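You operate a simulated robot arm through the tools that you are given. There is no shell and no other tool. Be economical: measure what you need, move in short steps, check, and stop when the job is done.

The job below is to be done with a simulated two-armed robot. You get a single attempt, and the scene is never put back.

TASK
Cure the lot B tray for 5 seconds in the curing box.
Fine: one run; leave the knob where you set it and the tray inside with the lid down.

It is judged by the outcome, as a careful person would: the job done as asked, and still so three seconds after it is handed in. It fails if anything else is knocked over, pushed out of place, dropped, spilled or broken. A push-on lid holds only when it is set on centred and level and pressed home; a screw cap is set on level and turned clockwise until tight.

THE ROBOT
Two 7-joint arms with two-finger parallel grippers on one trunk, on a base that drives. Base frame: it is fixed to the floor where the robot stands at the start and does not move with it; the origin is under the middle of the robot, x ahead of it, y to its left, z up. Units: m, degrees, N and s.
The left shoulder is at the start at [0.05, 0.187, 1.118], the right one opposite. With the tool pointing down near the work surface each hand reaches from about 0.1 to 0.66 m from the robot's upright axis, wherever it stands, measured 20 degrees to its own side. Places, roughly: curing box lid [0.6, 0, 0.9]; plate of the curing box [0.6, 0, 0.8]; seconds knob [0.4, 0.1, 0.8]. Payload 3.43 kg a hand.
Tool frame (each hand has its own): the origin (TCP) lies between the finger pads and is the grasp point; the fingertips stand 0.03 m ahead of it; z points along the fingers, y is the line along which they close. Largest opening 0.094 m; finger width 0.028, thickness 0.01; the body of the gripper, 0.05 by 0.096 m, starts 0.055 m behind the TCP.
Orientation is that of the tool frame in the base frame, as a unit quaternion [x, y, z, w]. With the fingers straight down and closing along the base's y, the tool's x points along the base's -x, its y along +y and its z along -z.

THE INTERFACE
- The arms move only by the tool servo_tool. It takes "left_moves", "right_moves" or both (then of equal length, played together; a hand with none holds still); each is a list of rows, each a list of 7 numbers: the shift along the base's x, y, z in m, then the turn, a rotation vector about the base's x, y, z in degrees, then the gripper command, from -1 (fully open) to 1 (shut), values between in proportion. In form: [[dx, dy, dz, wx, wy, wz, hand], ...]. A call has 1 to 8 rows; each row is the pose to reach, as a shift and turn from the pose commanded when the call began. A row lasts 0.2 s, in which the tool goes at most 0.05 m and 8.6 degrees; a call with a longer step from one row to the next is refused whole, and so is a gripper value outside its range. A pose out of reach is approached as far as the arm can. The call stops where the force on the tool passes 50 N (or 10 N more than at its start, if that is more) or the arm is blocked; 0.2 s more then pass. Each finger travels about 0.153 m/s and halts on what it meets, pressing with about 21 N; the grip force reading is that of the motor and also rises with nothing between the fingers. The clock runs only during rows and for 0.2 s after the last one: add rows that repeat a pose to give the fingers time. The reply holds the time, the measured pose of the TCP, the force on the tool along the base axes, the opening and the grip force, in the units named above and with some noise, with the torque about the TCP (base axes, N m) and any sound that the robot's microphone picked up, and new pictures: "pictures" is both (left out), scene, wrist or none (wrist: the cameras of the hands that moved).
- Cameras (640 x 400 px; columns grow to the right, rows downward): "scene" is now at [0.1491, 0.005, 1.3183]; the picture's right is [0.06, -1.00, 0.00], its down [-0.19, -0.01, -0.98] and it looks along [0.98, 0.06, -0.19] (base axes); focal length 214 px, centre (320, 200). "left" rides on the left gripper at [0.076, -0.014, -0.102] in its tool frame; the picture's right is [0.18, 0.98, 0.00], its down [-0.75, 0.14, -0.64] and it looks along [-0.63, 0.12, 0.77] (tool axes); focal length 243 px, centre (320, 200). "right" rides on the right gripper at [0.076, 0.014, -0.103] in its tool frame; the picture's right is [-0.18, 0.98, 0.00], its down [-0.75, -0.14, -0.64] and it looks along [-0.63, -0.12, 0.77] (tool axes); focal length 243 px, centre (320, 200). There is no depth. A picture from a camera that has moved, and an enlarged one, comes with that camera's place and axes in the base frame and with its lens.
- lift_body(by): slides the trunk up (or, below 0, down) by that many m; the arms and the scene camera ride with it, the base frame stays. It gives what a move gives, with no picture.
- roll_base(legs): drives the robot by 1 to 6 legs, each [ahead, left, turn to the left] in m, m and degrees, along the robot's own axes; the way and the turn of a leg run together, so that a leg with both is an arc; at most 1.5 m and 180 degrees a leg. The arms and the cameras ride along, it lands a little off, and it stops where it bumps. It gives what a move gives, and a new picture of the scene camera.
- aim_head(pan, tilt): turns the head with the scene camera to pan (to the left, within 80 degrees either way) and tilt (down, from -29 to 69), counted from straight ahead of the robot. It gives what a move gives, and a new picture of the scene camera.
- enlarge(camera, box): a new picture of the part [left, top, right, bottom] of that camera's present view, enlarged. No time passes.
- sign_off(): hands the job in; it is judged then, once.

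Go step by step. Nothing tells you exact positions but the pictures and the camera data: compare them with the known pose of the tool, close in by small moves and look again before you grip or let go. The budget is 120 turns and 260 pictures, counting those below and the enlarged ones. Unless the task says otherwise, let go and move clear before handing in, and close with one line.

The tools are called as name(argument=value, ...) on one line, values as JSON. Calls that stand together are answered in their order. servo_tool: Moves the arms, as the interface text tells. Its arguments: {"type":"object","properties":{"left_moves":{"type":"array","items":{"type":"array","items":{"type":"number"}}},"right_moves":{"type":"array","items":{"type":"array","items":{"type":"number"}}},"pictures":{"type":"string","enum":["both","scene","wrist","none"]}},"required":[]} The other tools are called the same way: lift_body (by) slides the trunk up or down; roll_base (legs) drives the base; aim_head (pan, tilt) turns the head that bears the scene camera; enlarge (camera, box) takes an enlarged picture of a part of a camera's view; sign_off () hands the job in.

At the start:

```text
t: 0.0
left_eef_pos: [0.3727, 0.1563, 1.313]
left_ee_rot: [0.0, 1.0, 0.001, 0.0]
left_contact_force: [-0.1, 0.0, 0.3]
left_moment: [0.02, 0.02, -0.01]
left_finger_gap: 0.0942
left_grip_force: 0.0
right_eef_pos: [0.3216, -0.1142, 1.357]
right_ee_rot: [0.001, 1.0, 0.002, 0.001]
right_contact_force: [0.5, -0.4, 0.1]
right_moment: [0.03, 0.0, -0.02]
right_finger_gap: 0.0942
right_grip_force: 0.1
trunk travel left (down, up): [-0.334, 0.098]
robot x, y, heading: [0.0009, -0.0019, -0.2]
head pan, tilt: [3.4, 11.2]
```

scene: 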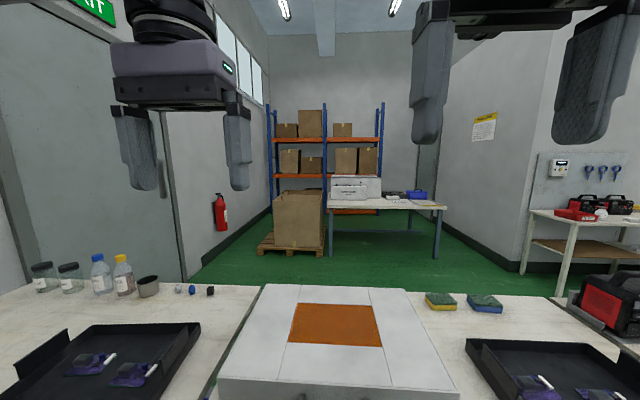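
right: 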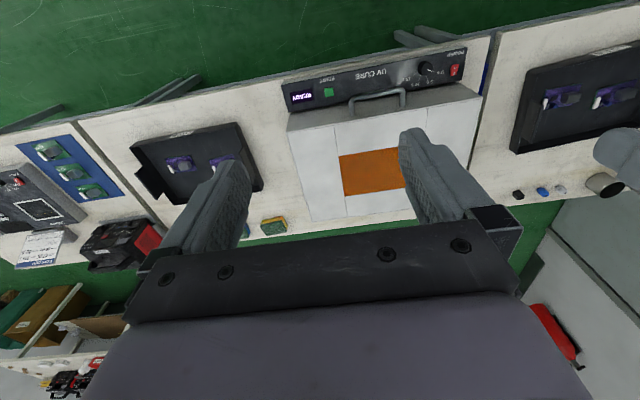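
left: 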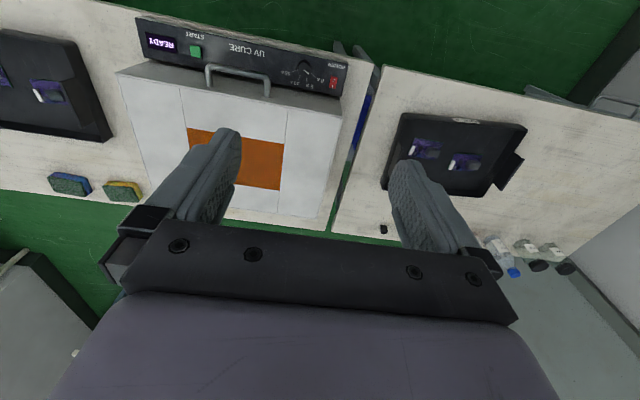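

I see a curing box in the centre with an orange window, and a tray on each side. Next I look down to find the lot labels and read the panel.

aim_head(pan=0, tilt=50)

enlarge(camera="right", box=[270, 40, 490, 150])

enlarge(camera="left", box=[370, 100, 540, 206])

enlarge(camera="right", box=[120, 110, 280, 210])

```text
t: 1.1
left_eef_pos: [0.3724, 0.1552, 1.3131]
left_ee_rot: [-0.001, 1.0, 0.0, -0.001]
left_contact_force: [0.1, -0.4, 0.6]
left_moment: [0.04, 0.0, -0.02]
left_finger_gap: 0.0943
left_grip_force: 0.1
right_eef_pos: [0.3228, -0.1156, 1.3573]
right_ee_rot: [0.001, 1.0, 0.002, 0.001]
right_contact_force: [-0.2, -0.7, -0.1]
right_moment: [0.02, 0.01, -0.01]
right_finger_gap: 0.0938
right_grip_force: 0.0
trunk travel left (down, up): [-0.334, 0.098]
robot x, y, heading: [-0.0043, -0.0033, 0.0]
head pan, tilt: [0.0, 50.0]
camera scene: at [0.1331, -0.0005, 1.2584], right [0.0, -1.0, 0.0], down [-0.77, 0.0, -0.64], along [0.64, 0.0, -0.77], focal length 214 px, centre (320, 200)
```

scene: 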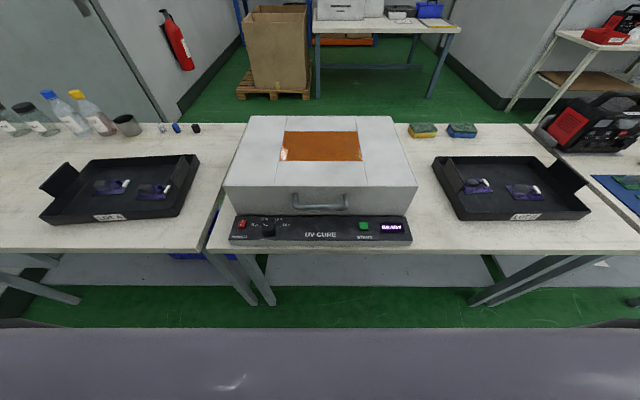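

```text
2.91 times, centred on (380, 95) of right
camera zoom: at [0.2448, -0.101, 1.4606], right [0.19, 0.98, 0.0], down [0.75, -0.15, 0.64], along [0.63, -0.12, -0.77], focal length 706 px, centre (146, 506)
```

zoom: 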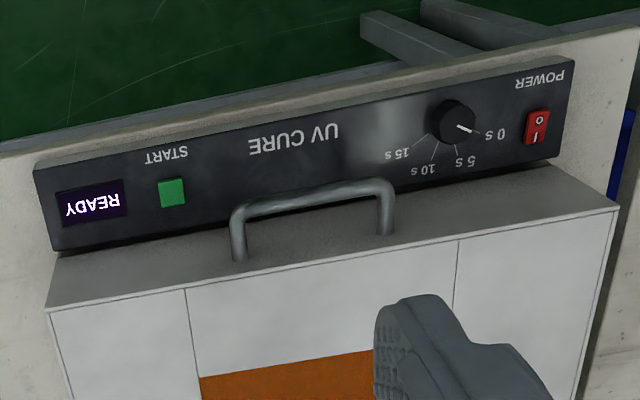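

```text
3.76 times, centred on (455, 153) of left
camera zoom: at [0.2959, 0.1404, 1.4165], right [-0.18, 0.98, 0.0], down [0.75, 0.14, 0.64], along [0.63, 0.12, -0.77], focal length 913 px, centre (-188, 377)
```

zoom: 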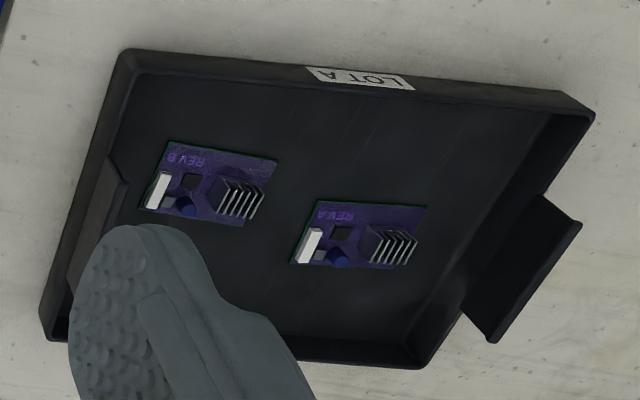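

```text
4.00 times, centred on (200, 160) of right
camera zoom: at [0.2448, -0.101, 1.4606], right [0.19, 0.98, 0.0], down [0.75, -0.15, 0.64], along [0.63, -0.12, -0.77], focal length 970 px, centre (800, 360)
```

zoom: 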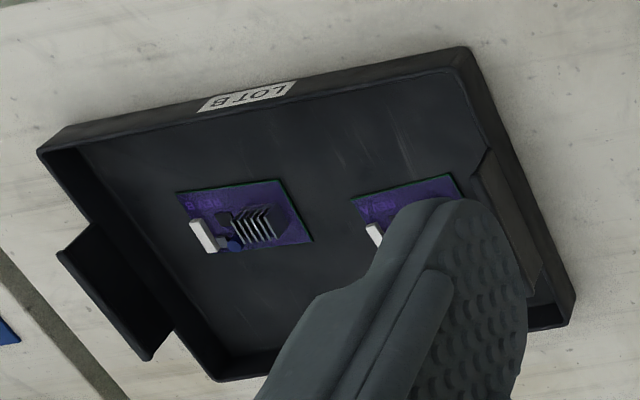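

Lot B is the right-hand tray. I look at it, the panel and the box close up.

enlarge(camera="scene", box=[420, 130, 600, 242])

enlarge(camera="scene", box=[210, 110, 430, 248])

enlarge(camera="scene", box=[225, 205, 325, 250])

```text
3.56 times, centred on (510, 186) of scene
camera zoom: at [0.1331, -0.0005, 1.2584], right [0.0, -1.0, 0.0], down [-0.77, 0.0, -0.64], along [0.64, 0.0, -0.77], focal length 763 px, centre (-356, 250)
```

zoom: 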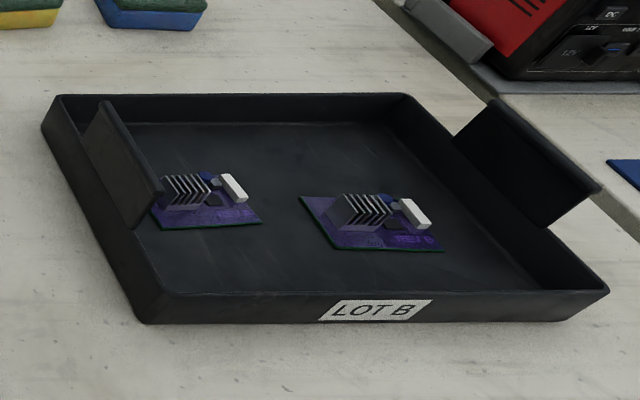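

```text
2.90 times, centred on (320, 179) of scene
camera zoom: at [0.1331, -0.0005, 1.2584], right [0.0, -1.0, 0.0], down [-0.77, 0.0, -0.64], along [0.64, 0.0, -0.77], focal length 622 px, centre (320, 261)
```

zoom: 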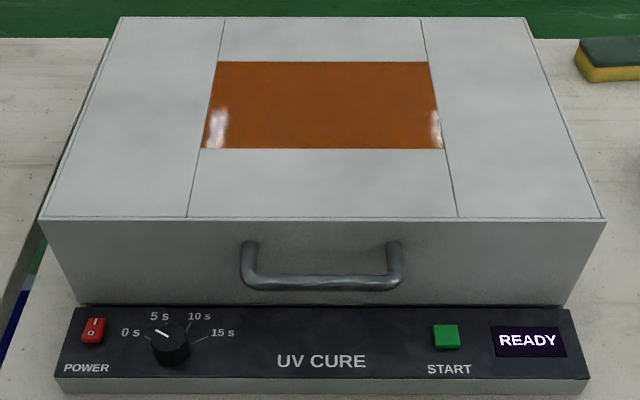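

```text
6.40 times, centred on (275, 228) of scene
camera zoom: at [0.1331, -0.0005, 1.2584], right [0.0, -1.0, 0.0], down [-0.77, 0.0, -0.64], along [0.64, 0.0, -0.77], focal length 1373 px, centre (608, 24)
```

zoom: 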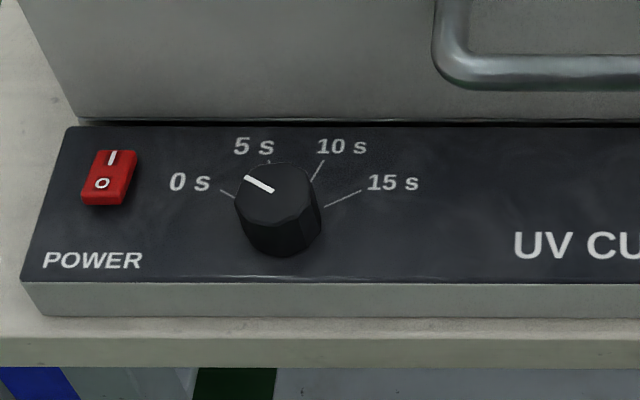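

The knob sits at about (0.42, 0.13, 0.80) and the lid handle at about (0.44, 0, 0.865), with the lid hinged at the back near x 0.78. The tray has upright side plates to carry it by. I first bring the right hand round to the lid handle and move the left hand out of the way.

servo_tool(right_moves=[[0, 0.01, -0.03, 0, 0, 8.5, -1], [0, 0.02, -0.06, 0, 0, 17, -1], [0, 0.03, -0.09, 0, 0, 25.5, -1], [0, 0.04, -0.12, 0, 0, 34, -1], [0, 0.06, -0.15, 0, 0, 42.5, -1], [0, 0.08, -0.18, 0, 0, 51, -1], [0, 0.1, -0.21, 0, 0, 59.5, -1], [0, 0.115, -0.24, 0, 0, 68, -1]], left_moves=[[0, 0.03, 0, 0, 0, 0, -1], [0, 0.06, 0, 0, 0, 0, -1], [0, 0.09, 0, 0, 0, 0, -1], [0, 0.12, 0, 0, 0, 0, -1], [0, 0.15, 0, 0, 0, 0, -1], [0, 0.18, 0, 0, 0, 0, -1], [0, 0.2, 0, 0, 0, 0, -1], [0, 0.2, 0, 0, 0, 0, -1]], pictures="none")

```text
t: 2.9
left_eef_pos: [0.3726, 0.3568, 1.3133]
left_ee_rot: [0.0, 1.0, 0.0, 0.002]
left_contact_force: [0.1, 0.2, -0.2]
left_moment: [-0.01, -0.02, 0.0]
left_finger_gap: 0.0941
left_grip_force: 0.0
right_eef_pos: [0.3187, -0.0022, 1.1195]
right_ee_rot: [-0.559, 0.829, 0.002, 0.0]
right_contact_force: [-0.4, 0.7, -0.5]
right_moment: [0.06, -0.01, 0.0]
right_finger_gap: 0.0943
right_grip_force: 0.1
trunk travel left (down, up): [-0.334, 0.098]
robot x, y, heading: [-0.0017, -0.0024, -0.1]
head pan, tilt: [0.0, 50.0]
```

The hand turned freely. I finish the yaw to 90° and then pitch up.

servo_tool(right_moves=[[0, 0, -0.02, 0, 0, 7.4, -1], [0, 0, -0.04, 0, 0, 14.8, -1], [0, 0, -0.06, 0, 0, 22, -1]], pictures="none")

servo_tool(right_moves=[[0, 0, 0, 0, -8.5, 0, -1], [0, 0, 0, 0, -17, 0, -1], [0, 0, 0, 0, -25.5, 0, -1], [0, 0, -0.02, 0, -34, 0, -1], [0, 0, -0.04, 0, -42, 0, -1], [0, 0, -0.06, 0, -50, 0, -1], [0, 0, -0.08, 0, -55, 0, -1]])

```text
t: 3.6
left_eef_pos: [0.3729, 0.3566, 1.3132]
left_ee_rot: [0.0, 1.0, 0.0, 0.002]
left_contact_force: [-0.1, 0.4, 0.9]
left_moment: [0.02, -0.01, 0.01]
left_finger_gap: 0.0942
left_grip_force: 0.0
right_eef_pos: [0.3184, -0.0028, 1.0567]
right_ee_rot: [0.707, -0.707, -0.002, 0.001]
right_contact_force: [0.7, -0.2, 0.2]
right_moment: [-0.01, -0.02, 0.03]
right_finger_gap: 0.0941
right_grip_force: 0.0
trunk travel left (down, up): [-0.334, 0.098]
robot x, y, heading: [-0.0015, -0.0018, -0.1]
head pan, tilt: [0.0, 50.0]
```

```text
t: 5.2
left_eef_pos: [0.3717, 0.355, 1.3129]
left_ee_rot: [0.0, 1.0, 0.0, 0.002]
left_contact_force: [-0.6, -0.3, -0.3]
left_moment: [0.03, -0.02, 0.01]
left_finger_gap: 0.094
left_grip_force: 0.0
right_eef_pos: [0.3329, -0.0004, 0.9824]
right_ee_rot: [-0.608, 0.643, -0.329, 0.329]
right_contact_force: [-0.9, 0.3, -0.1]
right_moment: [0.01, 0.0, 0.0]
right_finger_gap: 0.094
right_grip_force: 0.1
trunk travel left (down, up): [-0.334, 0.098]
robot x, y, heading: [-0.0035, 0.0035, -0.1]
head pan, tilt: [0.0, 50.0]
camera scene: at [0.1331, -0.0003, 1.2584], right [0.0, -1.0, 0.0], down [-0.77, 0.0, -0.64], along [0.64, 0.0, -0.77], focal length 214 px, centre (320, 200)
camera right: at [0.2366, -0.0742, 1.0278], right [-0.55, 0.23, -0.8], down [-0.42, 0.76, 0.5], along [0.73, 0.61, -0.32], focal length 243 px, centre (320, 200)
```

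scene: 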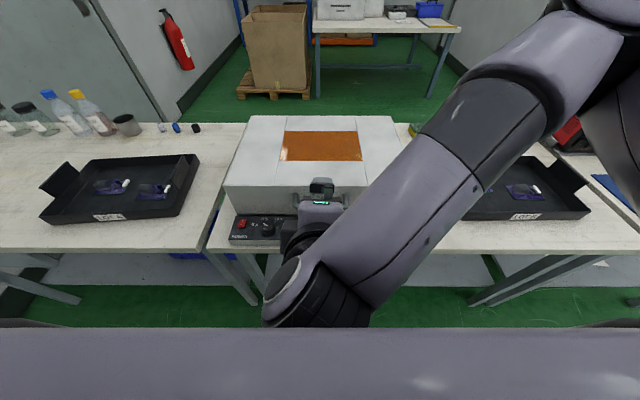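
right: 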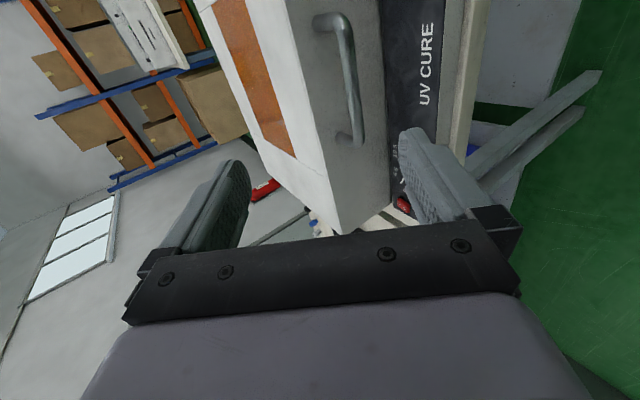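

The handle bar is at about (0.452, 0, 0.853), running along y. I pitch the hand to 72° and come to just in front of the bar.

servo_tool(right_moves=[[0, 0, -0.03, 0, -8.5, 0, -1], [0, 0, -0.06, 0, -17, 0, -1], [0.02, 0, -0.09, 0, -17, 0, -0.3], [0.04, 0, -0.107, 0, -17, 0, -0.3], [0.055, 0, -0.109, 0, -17, 0, -0.3]])

```text
t: 6.5
left_eef_pos: [0.3731, 0.3563, 1.3119]
left_ee_rot: [-0.001, 1.0, 0.0, 0.002]
left_contact_force: [-1.2, 0.3, -0.4]
left_moment: [0.02, -0.01, -0.01]
left_finger_gap: 0.0941
left_grip_force: 0.1
right_eef_pos: [0.3882, -0.0128, 0.8701]
right_ee_rot: [-0.558, 0.588, -0.42, 0.41]
right_contact_force: [-0.6, 0.3, 0.0]
right_moment: [0.02, 0.02, 0.01]
right_finger_gap: 0.0611
right_grip_force: 0.1
trunk travel left (down, up): [-0.334, 0.098]
robot x, y, heading: [-0.0014, 0.0027, 0.1]
head pan, tilt: [0.0, 50.0]
camera scene: at [0.1331, -0.0005, 1.2584], right [0.0, -1.0, 0.0], down [-0.77, 0.0, -0.64], along [0.64, 0.0, -0.77], focal length 214 px, centre (320, 200)
camera right: at [0.2827, -0.0846, 0.888], right [-0.3, 0.21, -0.93], down [-0.53, 0.77, 0.34], along [0.79, 0.6, -0.12], focal length 243 px, centre (320, 200)
```

scene: 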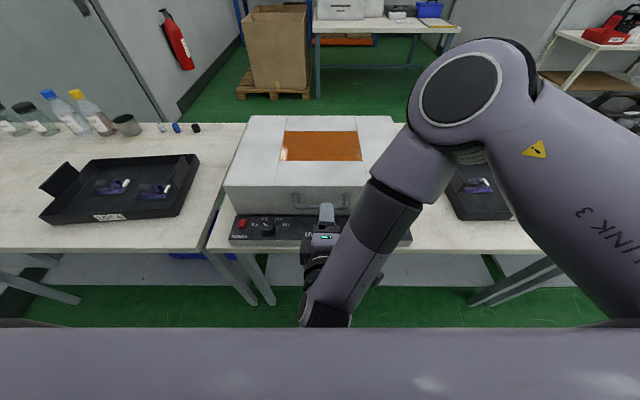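
right: 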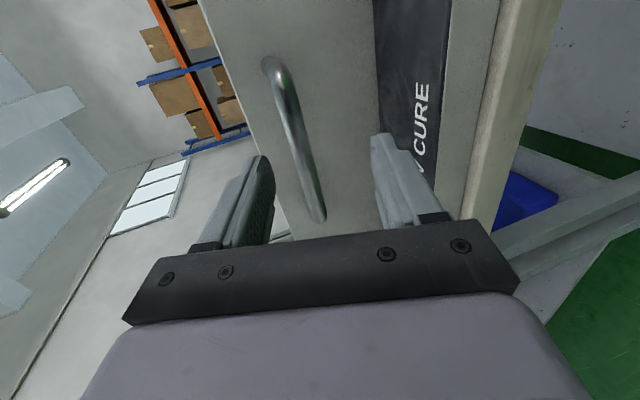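

The bar is between the fingers. I go forward 5 cm and grip it.

servo_tool(right_moves=[[0.025, 0.005, -0.003, 0, 0, 0, -0.3], [0.05, 0.01, -0.006, 0, 0, 0, -0.3], [0.05, 0.01, -0.006, 0, 0, 0, 0.2], [0.05, 0.01, -0.006, 0, 0, 0, 0.6], [0.05, 0.01, -0.006, 0, 0, 0, 1], [0.05, 0.01, -0.006, 0, 0, 0, 1]], pictures="wrist")

```text
t: 7.8
left_eef_pos: [0.3704, 0.3567, 1.3129]
left_ee_rot: [0.0, 1.0, 0.0, 0.002]
left_contact_force: [0.5, -0.4, 0.1]
left_moment: [0.01, -0.03, -0.02]
left_finger_gap: 0.0943
left_grip_force: 0.0
right_eef_pos: [0.4387, -0.0056, 0.868]
right_ee_rot: [-0.554, 0.584, -0.426, 0.413]
right_contact_force: [11.5, -0.9, 35.3]
right_moment: [-0.86, -0.16, 0.86]
right_finger_gap: 0.0176
right_grip_force: 44.7
trunk travel left (down, up): [-0.334, 0.098]
robot x, y, heading: [-0.0012, 0.0004, 0.1]
head pan, tilt: [0.0, 50.0]
camera right: at [0.3315, -0.0777, 0.8846], right [-0.28, 0.21, -0.94], down [-0.54, 0.78, 0.33], along [0.8, 0.6, -0.11], focal length 243 px, centre (320, 200)
```

right: 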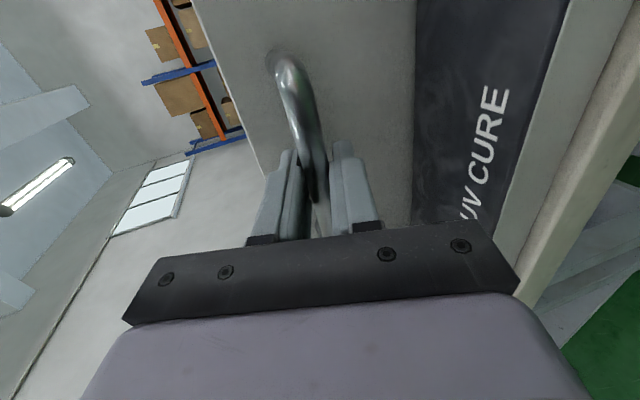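

The bar is gripped. I start lifting along the hinge arc, checking forces first.

servo_tool(right_moves=[[0, 0, 0.006, 0, 0, 0, 1], [0.003, 0, 0.02, 0, 2.5, 0, 1], [0.008, 0, 0.035, 0, 5.3, 0, 1], [0.014, 0, 0.05, 0, 8, 0, 1]], pictures="wrist")

```text
t: 8.8
left_eef_pos: [0.3743, 0.3495, 1.3136]
left_ee_rot: [0.0, 1.0, 0.001, 0.001]
left_contact_force: [-0.7, -0.1, -0.2]
left_moment: [0.01, -0.02, 0.03]
left_finger_gap: 0.0942
left_grip_force: 0.2
right_eef_pos: [0.4474, -0.0059, 0.9108]
right_ee_rot: [-0.592, 0.608, -0.382, 0.365]
right_contact_force: [8.4, -43.7, -4.7]
right_moment: [-1.36, -0.03, 0.1]
right_finger_gap: 0.014
right_grip_force: 45.6
trunk travel left (down, up): [-0.334, 0.098]
robot x, y, heading: [0.0027, -0.0056, -0.2]
head pan, tilt: [0.0, 50.0]
camera right: at [0.3447, -0.0792, 0.9444], right [-0.43, 0.19, -0.88], down [-0.49, 0.77, 0.4], along [0.76, 0.61, -0.24], focal length 243 px, centre (320, 200)
```

right: 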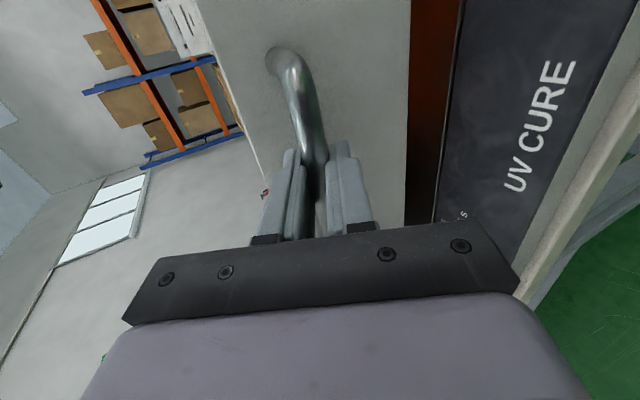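

The lid is opening. There is a sideways load of about 44 N, so I relieve it before going on.

servo_tool(right_moves=[[0, -0.005, 0, 0, 0, 0, 1]], pictures="none")

```text
t: 9.2
left_eef_pos: [0.3726, 0.3523, 1.3134]
left_ee_rot: [0.0, 1.0, 0.002, 0.001]
left_contact_force: [-0.3, 0.0, -0.1]
left_moment: [0.01, -0.01, 0.01]
left_finger_gap: 0.0942
left_grip_force: 0.0
right_eef_pos: [0.446, -0.0058, 0.9116]
right_ee_rot: [-0.593, 0.608, -0.379, 0.368]
right_contact_force: [10.9, -33.1, -4.5]
right_moment: [-1.52, 0.0, -0.61]
right_finger_gap: 0.014
right_grip_force: 45.0
trunk travel left (down, up): [-0.334, 0.098]
robot x, y, heading: [-0.001, -0.0027, 0.2]
head pan, tilt: [0.0, 50.0]
```

servo_tool(right_moves=[[0.006, -0.006, 0.012, 0, 2, 0, 1], [0.012, -0.012, 0.026, 0, 4.5, 0, 1], [0.02, -0.015, 0.04, 0, 7.5, 0, 1], [0.029, -0.016, 0.054, 0, 10, 0, 1], [0.038, -0.016, 0.067, 0, 12.5, 0, 1]], pictures="none")

```text
t: 10.4
left_eef_pos: [0.3708, 0.3586, 1.3133]
left_ee_rot: [0.0, 1.0, -0.001, 0.002]
left_contact_force: [0.4, -0.6, -0.1]
left_moment: [0.01, 0.02, 0.0]
left_finger_gap: 0.0941
left_grip_force: 0.1
right_eef_pos: [0.4761, -0.0064, 0.9784]
right_ee_rot: [0.641, -0.635, 0.301, -0.308]
right_contact_force: [-5.5, 15.0, 1.6]
right_moment: [1.03, 0.02, 1.12]
right_finger_gap: 0.0137
right_grip_force: 44.6
trunk travel left (down, up): [-0.334, 0.098]
robot x, y, heading: [-0.001, 0.0019, -0.2]
head pan, tilt: [0.0, 50.0]
```

servo_tool(right_moves=[[0.009, 0.003, 0.015, 0, 3, 0, 1], [0.0186, 0.004, 0.0304, 0, 6, 0, 1], [0.029, 0.004, 0.045, 0, 9, 0, 1], [0.04, 0.004, 0.0587, 0, 12, 0, 1], [0.052, 0.004, 0.072, 0, 15, 0, 1], [0.065, 0.004, 0.0846, 0, 18, 0, 1], [0.08, 0.004, 0.0985, 0, 21.5, 0, 1], [0.0966, 0.004, 0.1114, 0, 25, 0, 1]])

```text
t: 12.2
left_eef_pos: [0.3647, 0.3518, 1.3175]
left_ee_rot: [0.002, 1.0, 0.001, 0.007]
left_contact_force: [-2.1, -1.6, 0.7]
left_moment: [0.09, -0.15, -0.01]
left_finger_gap: 0.0938
left_grip_force: 0.1
right_eef_pos: [0.4176, -0.034, 1.0491]
right_ee_rot: [-0.67, 0.683, -0.203, 0.21]
right_contact_force: [-1.8, -0.4, 1.2]
right_moment: [0.02, -0.11, 0.04]
right_finger_gap: 0.0003
right_grip_force: 33.1
right hand out of reach, approached as far as the arm can: row 4, 5, 6, 7, 8
trunk travel left (down, up): [-0.334, 0.098]
robot x, y, heading: [0.001, -0.0015, -0.3]
head pan, tilt: [0.0, 50.0]
camera scene: at [0.1266, -0.0041, 1.2595], right [0.0, -1.0, 0.0], down [-0.76, 0.0, -0.65], along [0.65, 0.0, -0.76], focal length 214 px, centre (320, 200)
camera right: at [0.3471, -0.1104, 1.1246], right [-0.81, 0.2, -0.55], down [-0.23, 0.75, 0.62], along [0.53, 0.63, -0.56], focal length 243 px, centre (320, 200)
```

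scene: 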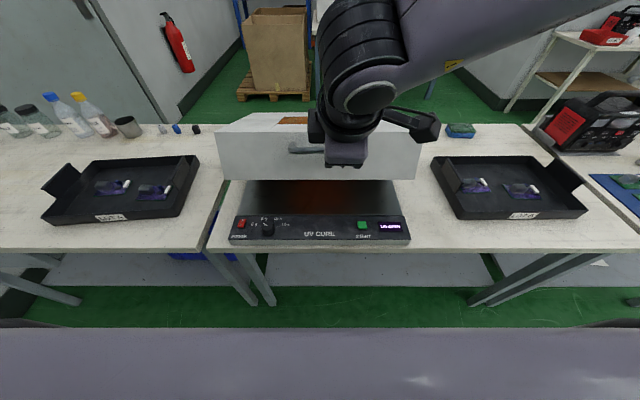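
right: 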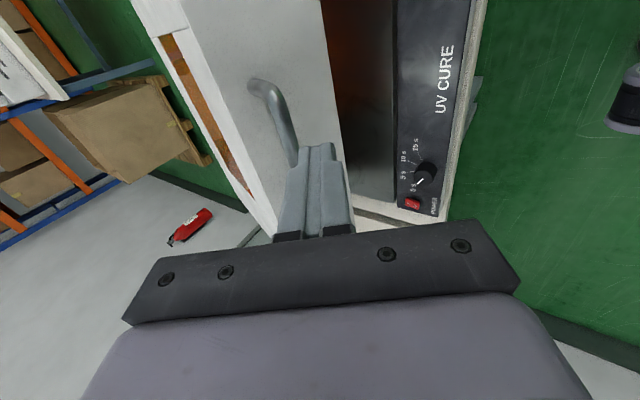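

The hand reached its wrist limit and slipped off the bar, but the lid seems to stay where it was left. I back off and look whether it holds.

servo_tool(right_moves=[[-0.03, 0, 0, 0, 0, 0, 1], [-0.06, 0, 0, 0, 0, -8, 1], [-0.06, 0, 0, 0, 0, -16, 1], [-0.06, 0, 0, 0, 0, -24, 1], [-0.06, 0, 0, 0, 0, -32, 1], [-0.06, 0, 0, 0, 0, -40, 1], [-0.06, 0, 0, 0, 0, -48, 1], [-0.06, 0, 0, 0, 0, -56, 1]], pictures="scene")

```text
t: 14.1
left_eef_pos: [0.3736, 0.3571, 1.3127]
left_ee_rot: [0.0, 1.0, 0.0, 0.002]
left_contact_force: [-0.1, 0.6, 0.5]
left_moment: [0.03, -0.02, 0.03]
left_finger_gap: 0.094
left_grip_force: 0.0
right_eef_pos: [0.3622, -0.0312, 1.0389]
right_ee_rot: [-0.273, 0.918, -0.274, 0.089]
right_contact_force: [0.7, 0.1, 0.3]
right_moment: [0.03, 0.01, 0.01]
right_finger_gap: 0.0001
right_grip_force: 32.7
trunk travel left (down, up): [-0.334, 0.098]
robot x, y, heading: [-0.0011, 0.0013, -0.2]
head pan, tilt: [0.0, 50.0]
camera scene: at [0.1332, -0.0004, 1.2584], right [0.0, -1.0, 0.0], down [-0.77, 0.0, -0.64], along [0.64, 0.0, -0.77], focal length 214 px, centre (320, 200)
```

scene: 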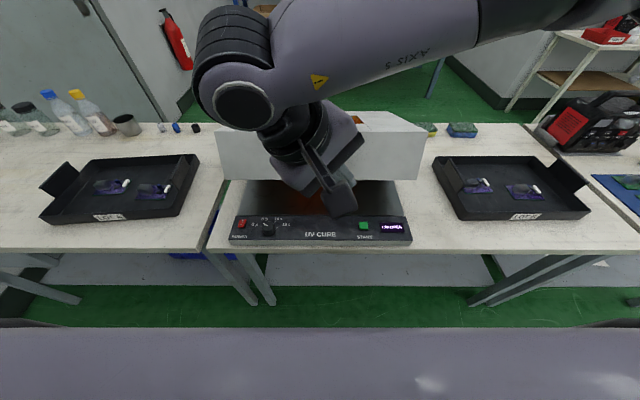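

The lid holds its position on its own. I re-aim the closed right hand forward so I can push the lid up from underneath.

servo_tool(right_moves=[[-0.01, 0, 0, 2.1, -6.8, 4.5, 1], [-0.02, 0, -0.02, 4.2, -13.6, 9, 1], [-0.02, 0, -0.04, 6.3, -20.4, 13.4, 1], [-0.02, 0, -0.06, 8.4, -27.2, 17.9, 1], [-0.02, 0, -0.08, 10.5, -34, 22.4, 1], [-0.02, 0, -0.1, 12.6, -40.8, 26.9, 1]])

```text
t: 15.4
left_eef_pos: [0.3712, 0.3569, 1.3134]
left_ee_rot: [0.0, 1.0, -0.001, 0.002]
left_contact_force: [0.1, 0.3, 0.2]
left_moment: [-0.01, 0.02, 0.0]
left_finger_gap: 0.0938
left_grip_force: 0.1
right_eef_pos: [0.3503, -0.0303, 0.9419]
right_ee_rot: [-0.341, 0.767, -0.225, 0.494]
right_contact_force: [-1.1, -0.1, 1.1]
right_moment: [-0.06, -0.01, -0.03]
right_finger_gap: 0.0
right_grip_force: 33.2
trunk travel left (down, up): [-0.334, 0.098]
robot x, y, heading: [0.0018, -0.0011, -0.1]
head pan, tilt: [0.0, 50.0]
camera scene: at [0.1332, -0.0003, 1.2584], right [0.0, -1.0, 0.0], down [-0.77, 0.0, -0.64], along [0.64, 0.0, -0.77], focal length 214 px, centre (320, 200)
camera right: at [0.2305, -0.0772, 0.93], right [-0.24, 0.79, -0.56], down [-0.33, 0.48, 0.81], along [0.91, 0.39, 0.15], focal length 243 px, centre (320, 200)
```

scene: 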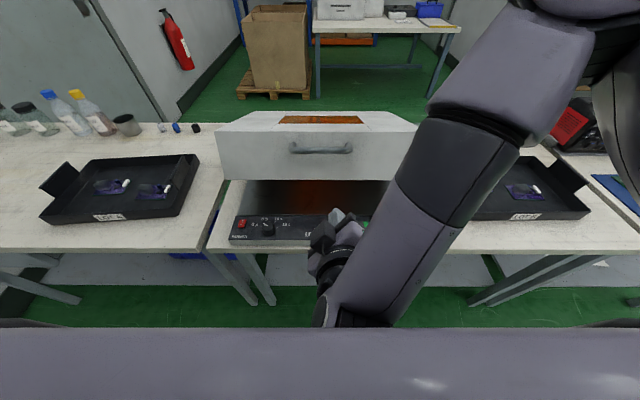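
right: 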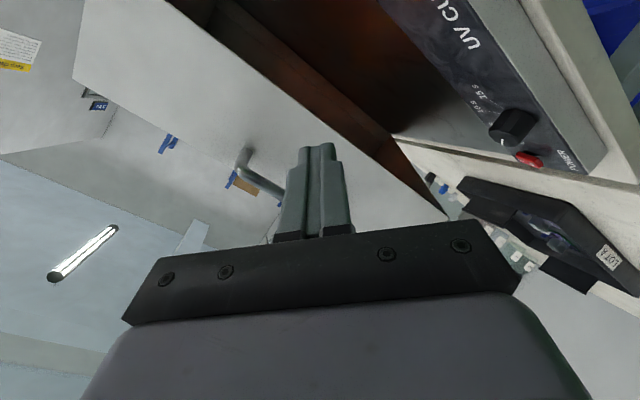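

The lid's front edge is at about (0.48, 0.91). I go in underneath it and start lifting.

servo_tool(right_moves=[[0.01, 0.01, -0.04, 0, 0, 0, 1], [0.04, 0.02, -0.07, 0, 0, 0, 1], [0.08, 0.03, -0.07, 0, 0, 0, 1], [0.12, 0.03, -0.07, 0, 0, 0, 1], [0.14, 0.03, -0.065, 0, 0, 0, 1], [0.145, 0.03, -0.04, 0, 0, 0, 1], [0.15, 0.03, -0.01, 0, 0, 0, 1], [0.155, 0.03, 0.01, 0, 0, 0, 1]])

```text
t: 17.2
left_eef_pos: [0.371, 0.3561, 1.3136]
left_ee_rot: [0.0, 1.0, 0.0, 0.002]
left_contact_force: [-0.4, -0.4, 0.4]
left_moment: [0.01, 0.01, -0.01]
left_finger_gap: 0.094
left_grip_force: 0.0
right_eef_pos: [0.4974, -0.0004, 0.9474]
right_ee_rot: [-0.353, 0.766, -0.224, 0.489]
right_contact_force: [0.0, -0.6, -0.1]
right_moment: [-0.01, 0.0, 0.02]
right_finger_gap: 0.0001
right_grip_force: 33.3
trunk travel left (down, up): [-0.334, 0.098]
robot x, y, heading: [0.0044, -0.0047, 0.0]
head pan, tilt: [0.0, 50.0]
camera scene: at [0.133, -0.0005, 1.2584], right [0.0, -1.0, 0.0], down [-0.77, 0.0, -0.64], along [0.64, 0.0, -0.77], focal length 214 px, centre (320, 200)
camera right: at [0.3786, -0.0495, 0.9371], right [-0.27, 0.78, -0.57], down [-0.33, 0.48, 0.81], along [0.91, 0.4, 0.13], focal length 243 px, centre (320, 200)
```

scene: 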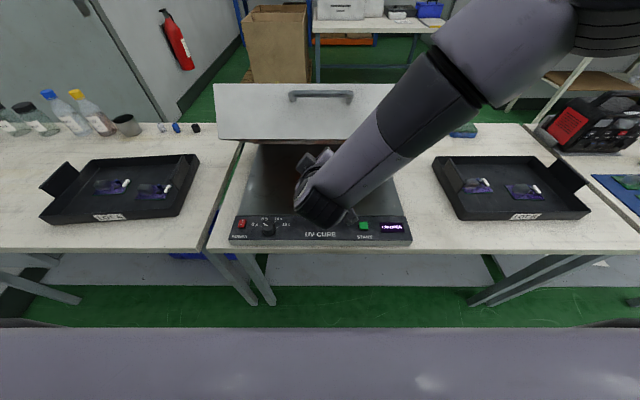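
right: 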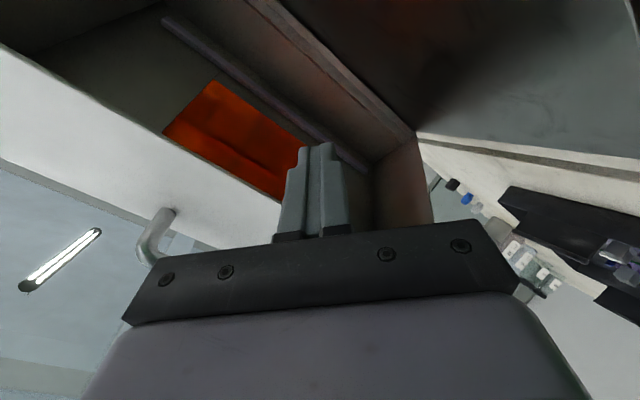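

The lid has risen further and stays up. There is a UV lamp tube inside the lid, so I keep the fingers near the front edge while I continue upward.

servo_tool(right_moves=[[0.0, 0, 0.03, 0, 0, 0, 1], [0.005, 0, 0.05, 0, 0, 0, 1], [0.015, 0, 0.07, 0, 0, 0, 1], [0.025, 0, 0.09, 0, 0, 0, 1], [0.04, 0, 0.11, 0, 0, 0, 1], [0.055, 0, 0.125, 0, 0, 0, 1], [0.07, 0, 0.14, 0, 0, 0, 1]])

```text
t: 18.9
left_eef_pos: [0.3726, 0.3563, 1.313]
left_ee_rot: [-0.001, 1.0, 0.0, 0.002]
left_contact_force: [0.0, 0.0, 0.4]
left_moment: [0.03, 0.02, -0.02]
left_finger_gap: 0.094
left_grip_force: 0.0
right_eef_pos: [0.5687, -0.0013, 1.0882]
right_ee_rot: [-0.352, 0.766, -0.225, 0.488]
right_contact_force: [-0.4, 0.4, -0.3]
right_moment: [0.03, 0.0, 0.02]
right_finger_gap: 0.0
right_grip_force: 33.2
trunk travel left (down, up): [-0.334, 0.098]
robot x, y, heading: [-0.0054, -0.0035, -0.3]
head pan, tilt: [0.0, 50.0]
camera scene: at [0.1332, -0.0005, 1.2584], right [0.0, -1.0, 0.0], down [-0.77, 0.0, -0.64], along [0.64, 0.0, -0.77], focal length 214 px, centre (320, 200)
camera right: at [0.4495, -0.0497, 1.0772], right [-0.26, 0.78, -0.57], down [-0.33, 0.48, 0.81], along [0.91, 0.4, 0.13], focal length 243 px, centre (320, 200)
```

scene: 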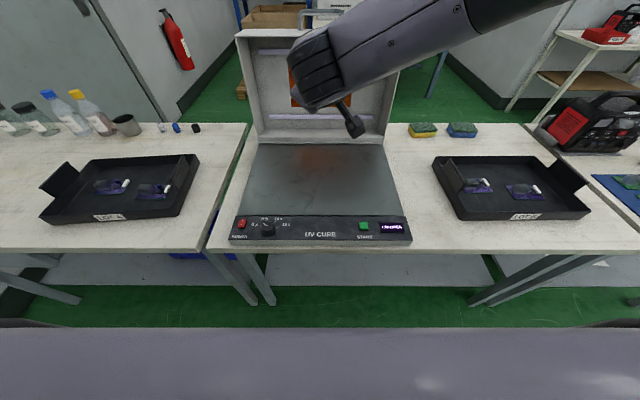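
right: 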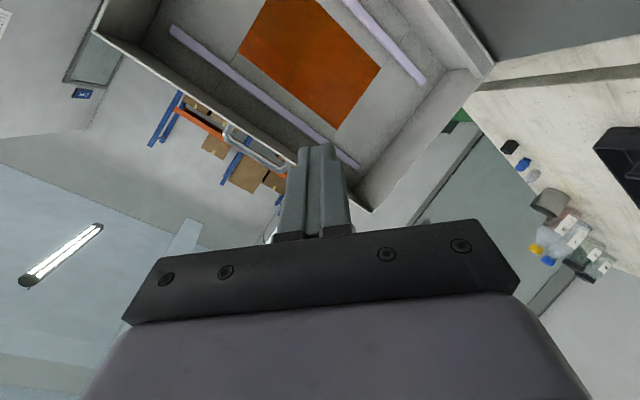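

The lid is now fully open and upright. I retract the right hand to a straight-down pose and bring both hands to carrying width.

servo_tool(right_moves=[[-0.04, -0.01, 0, 0, 0, 0, 1], [-0.08, -0.03, 0, 2.8, 6.1, -4.4, 1], [-0.12, -0.05, 0.01, 5.6, 12.2, -8.8, 1], [-0.14, -0.08, 0.02, 8.4, 18.2, -13.1, 0], [-0.15, -0.11, 0.04, 11.2, 24.3, -17.5, -1], [-0.15, -0.14, 0.06, 14, 30.4, -21.9, -1], [-0.15, -0.17, 0.07, 16.8, 36.5, -26.3, -1], [-0.15, -0.19, 0.07, 19.6, 42.6, -30.7, -1]], pictures="none")

servo_tool(right_moves=[[0, 0, 0, 2.8, 6.1, -4.4, -1], [0, 0, 0, 5.6, 12.2, -8.8, -1], [0, 0, 0, 8.4, 18.2, -13.1, -1]], left_moves=[[0.01, -0.05, -0.04, 0, 0, 0, -1], [0.02, -0.1, -0.08, 0, 0, 0, -1], [0.04, -0.15, -0.12, 0, 0, 0, -1]], pictures="none")

roll_base(legs=[[0, -0.55, 0]])

```text
t: 20.6
left_eef_pos: [0.3733, 0.3548, 1.3126]
left_ee_rot: [0.0, 1.0, 0.0, 0.002]
left_contact_force: [0.3, -0.3, -0.3]
left_moment: [-0.01, 0.0, -0.04]
left_finger_gap: 0.0939
left_grip_force: 0.1
right_eef_pos: [0.4173, -0.1947, 1.1596]
right_ee_rot: [-0.113, 0.978, -0.072, 0.157]
right_contact_force: [-0.1, -0.9, 0.7]
right_moment: [-0.02, 0.0, -0.01]
right_finger_gap: 0.0941
right_grip_force: 0.0
trunk travel left (down, up): [-0.334, 0.098]
robot x, y, heading: [-0.0003, 0.0027, 0.0]
head pan, tilt: [0.0, 50.0]
```

```text
refused: row 1 steps farther than a row can; nothing moved
```

```text
t: 26.0
left_eef_pos: [0.3738, -0.2076, 1.3122]
left_ee_rot: [0.006, 1.0, 0.0, 0.002]
left_contact_force: [0.0, 0.6, 0.6]
left_moment: [0.01, -0.03, 0.0]
left_finger_gap: 0.0942
left_grip_force: 0.1
right_eef_pos: [0.4108, -0.7573, 1.1597]
right_ee_rot: [-0.107, 0.979, -0.073, 0.158]
right_contact_force: [-0.5, -0.2, 0.0]
right_moment: [0.01, 0.0, 0.0]
right_finger_gap: 0.0941
right_grip_force: 0.0
trunk travel left (down, up): [-0.334, 0.098]
robot x, y, heading: [-0.0021, -0.5574, -0.9]
head pan, tilt: [0.0, 50.0]
camera scene: at [0.1296, -0.561, 1.2584], right [-0.01, -1.0, 0.0], down [-0.77, 0.01, -0.64], along [0.64, -0.01, -0.77], focal length 214 px, centre (320, 200)
```

scene: 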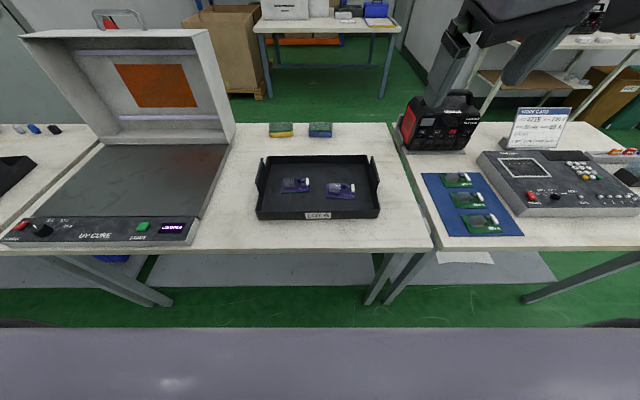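

The tray now sits straight ahead, and there is a card on the bench to the right. I read it and look at the tray closely.

enlarge(camera="scene", box=[480, 95, 600, 165])

enlarge(camera="scene", box=[240, 140, 400, 230])

enlarge(camera="scene", box=[0, 200, 220, 260])

```text
5.33 times, centred on (540, 130) of scene
camera zoom: at [0.1296, -0.561, 1.2584], right [-0.01, -1.0, 0.0], down [-0.77, 0.01, -0.64], along [0.64, -0.01, -0.77], focal length 1144 px, centre (-853, 573)
```

zoom: 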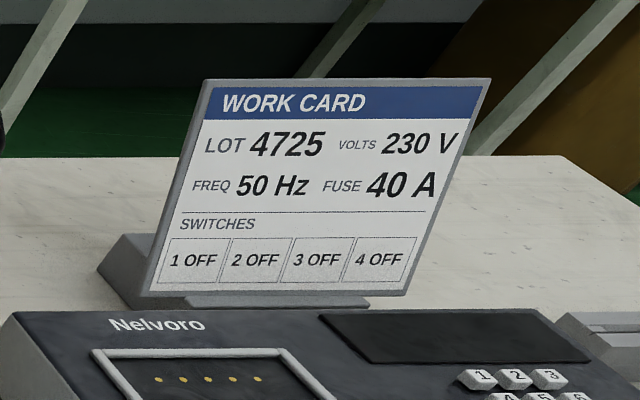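

```text
4.00 times, centred on (320, 185) of scene
camera zoom: at [0.1296, -0.561, 1.2584], right [-0.01, -1.0, 0.0], down [-0.77, 0.01, -0.64], along [0.64, -0.01, -0.77], focal length 858 px, centre (320, 260)
```

zoom: 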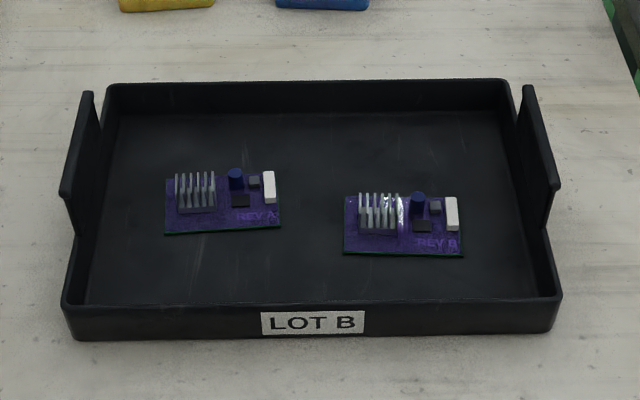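

```text
2.91 times, centred on (110, 230) of scene
camera zoom: at [0.1296, -0.561, 1.2584], right [-0.01, -1.0, 0.0], down [-0.77, 0.01, -0.64], along [0.64, -0.01, -0.77], focal length 624 px, centre (931, 113)
```

zoom: 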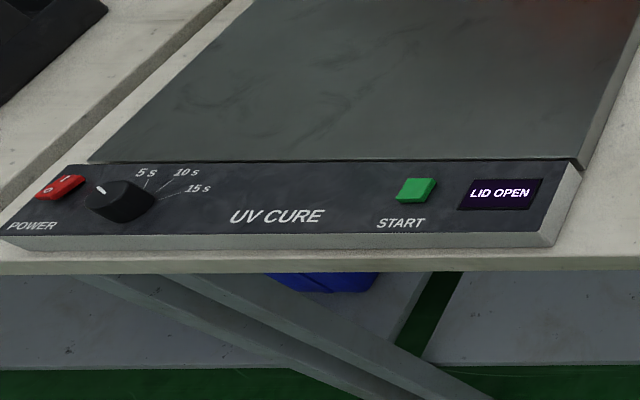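

The card concerns another device. I bring both hands above the tray's side plates to look with the wrist cameras.

servo_tool(right_moves=[[0.02, 0, 0, 2.1, 4.5, -3.3, -1], [0.04, 0, 0, 4.2, 9.1, -6.6, -1], [0.06, 0.01, 0, 6.3, 13.6, -9.8, -1], [0.08, 0.01, 0, 8.4, 18.2, -13.1, -1], [0.11, 0.02, -0.02, 8.4, 18.2, -13.1, -1], [0.13, 0.03, -0.06, 8.4, 18.2, -13.1, -1], [0.15, 0.03, -0.1, 8.4, 18.2, -13.1, -1], [0.15, 0.03, -0.14, 8.4, 18.2, -13.1, -1]], left_moves=[[0.02, -0.03, -0.03, 0, 0, 0, -1], [0.04, -0.06, -0.06, 0, 0, 0, -1], [0.06, -0.09, -0.09, 0, 0, 0, -1], [0.08, -0.12, -0.12, 0, 0, 0, -1], [0.1, -0.14, -0.15, 0, 0, 0, -1], [0.13, -0.16, -0.18, 0, 0, 0, -1], [0.16, -0.18, -0.21, 0, 0, 0, -1], [0.19, -0.18, -0.24, 0, 0, 0, -1]], pictures="both")

```text
t: 27.8
left_eef_pos: [0.5658, -0.3867, 1.0728]
left_ee_rot: [0.006, 1.0, 0.0, 0.001]
left_contact_force: [0.5, -0.6, -0.3]
left_moment: [-0.03, 0.03, -0.01]
left_finger_gap: 0.094
left_grip_force: 0.2
right_eef_pos: [0.5629, -0.7269, 1.0174]
right_ee_rot: [0.005, 1.0, -0.001, -0.001]
right_contact_force: [0.4, 0.9, 0.3]
right_moment: [-0.01, 0.01, 0.01]
right_finger_gap: 0.0939
right_grip_force: 0.1
trunk travel left (down, up): [-0.334, 0.098]
robot x, y, heading: [-0.0003, -0.556, -0.6]
head pan, tilt: [0.0, 50.0]
camera scene: at [0.1303, -0.5612, 1.2583], right [-0.01, -1.0, 0.0], down [-0.77, 0.01, -0.64], along [0.64, -0.01, -0.77], focal length 214 px, centre (320, 200)
camera right: at [0.4874, -0.7111, 1.1213], right [0.2, 0.98, 0.0], down [0.75, -0.15, 0.64], along [0.63, -0.13, -0.77], focal length 243 px, centre (320, 200)
camera left: at [0.488, -0.4019, 1.1763], right [-0.17, 0.98, 0.0], down [0.75, 0.13, 0.64], along [0.63, 0.11, -0.77], focal length 243 px, centre (320, 200)
```

scene: 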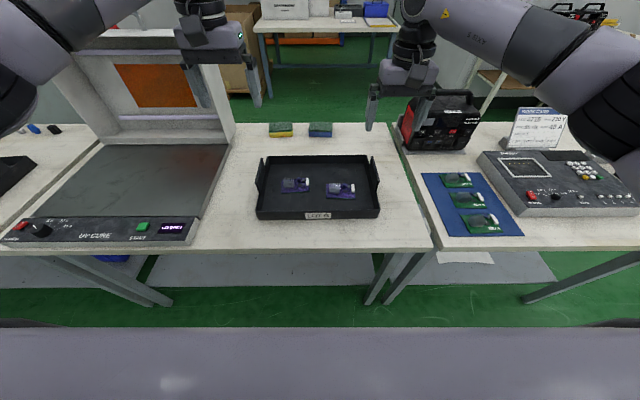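
right: 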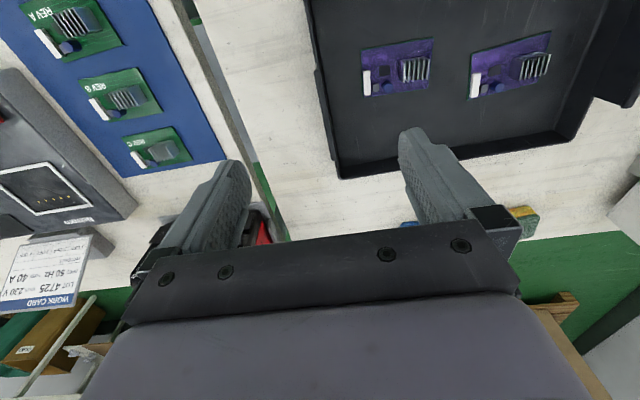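
left: 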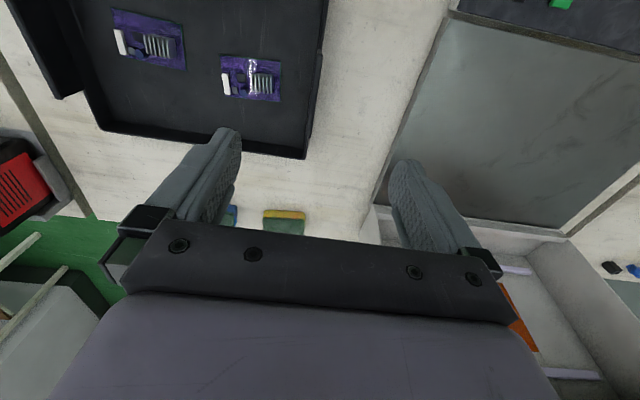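

enlarge(camera="right", box=[270, 0, 430, 200])

enlarge(camera="left", box=[200, 0, 360, 200])

```text
2.00 times, centred on (350, 100) of right
camera zoom: at [0.4874, -0.7111, 1.1213], right [0.2, 0.98, 0.0], down [0.75, -0.15, 0.64], along [0.63, -0.13, -0.77], focal length 485 px, centre (260, 400)
```

zoom: 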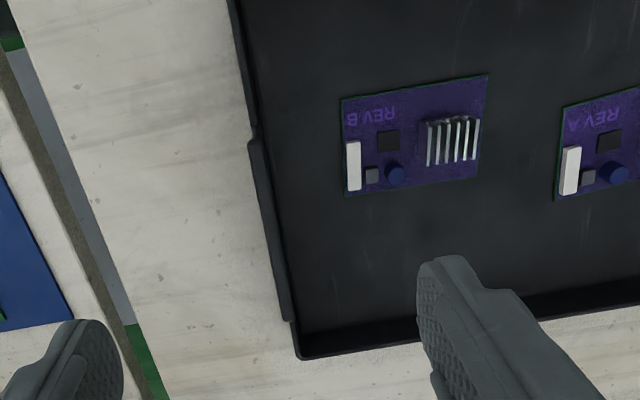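

```text
2.00 times, centred on (280, 100) of left
camera zoom: at [0.488, -0.4019, 1.1763], right [-0.17, 0.98, 0.0], down [0.75, 0.13, 0.64], along [0.63, 0.11, -0.77], focal length 485 px, centre (400, 400)
```

zoom: 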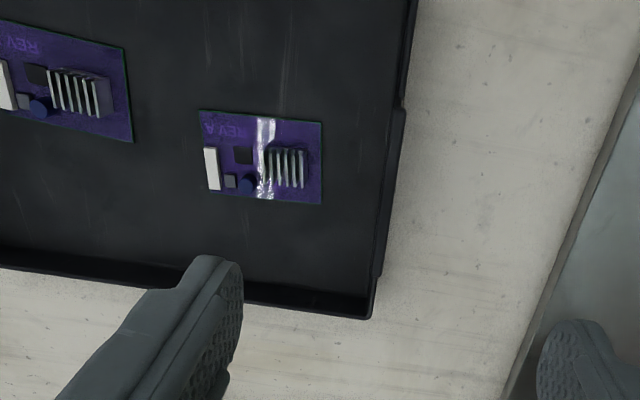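

The plates are at about y −0.728 and y −0.390, x centre 0.60, top z about 0.83. I lower both hands to just above them.

servo_tool(right_moves=[[0.01, 0, -0.03, 0, 0, 0, -1], [0.02, 0, -0.06, 0, 0, 0, -1], [0.03, -0.001, -0.09, 0, 0, 0, -1], [0.04, -0.001, -0.117, 0, 0, 0, -1], [0.04, -0.001, -0.117, 0, 0, 0, -1]], left_moves=[[0.01, 0, -0.045, 0, 0, 0, -1], [0.02, -0.002, -0.09, 0, 0, 0, -1], [0.032, -0.004, -0.135, 0, 0, 0, -1], [0.032, -0.004, -0.173, 0, 0, 0, -1], [0.032, -0.004, -0.173, 0, 0, 0, -1]], pictures="both")

```text
t: 29.0
left_eef_pos: [0.5948, -0.3931, 0.8996]
left_ee_rot: [0.006, 1.0, 0.0, 0.003]
left_contact_force: [0.5, 0.3, 0.6]
left_moment: [0.03, -0.03, 0.0]
left_finger_gap: 0.094
left_grip_force: 0.0
right_eef_pos: [0.6026, -0.7258, 0.9003]
right_ee_rot: [0.006, 1.0, -0.001, 0.0]
right_contact_force: [-0.4, 0.8, 0.4]
right_moment: [-0.01, 0.02, -0.01]
right_finger_gap: 0.0941
right_grip_force: 0.0
trunk travel left (down, up): [-0.334, 0.098]
robot x, y, heading: [-0.0036, -0.5587, -0.7]
head pan, tilt: [0.0, 50.0]
camera scene: at [0.1295, -0.5609, 1.2584], right [-0.01, -1.0, 0.0], down [-0.77, 0.01, -0.64], along [0.64, -0.01, -0.77], focal length 214 px, centre (320, 200)
camera right: at [0.5265, -0.7099, 1.0043], right [0.2, 0.98, 0.0], down [0.75, -0.15, 0.64], along [0.63, -0.13, -0.77], focal length 243 px, centre (320, 200)
camera left: at [0.5174, -0.407, 1.003], right [-0.17, 0.99, 0.0], down [0.75, 0.13, 0.64], along [0.64, 0.11, -0.76], focal length 243 px, centre (320, 200)
```

scene: 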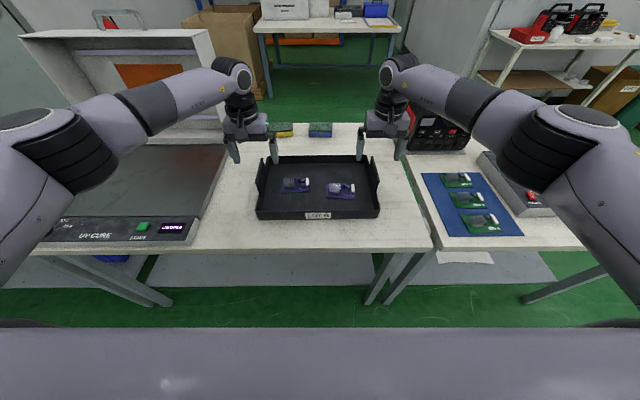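
right: 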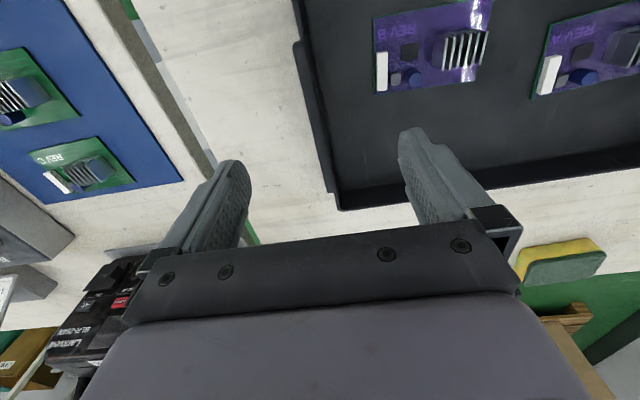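
left: 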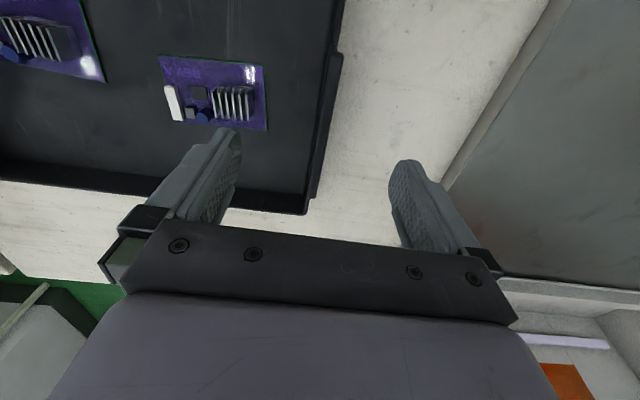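

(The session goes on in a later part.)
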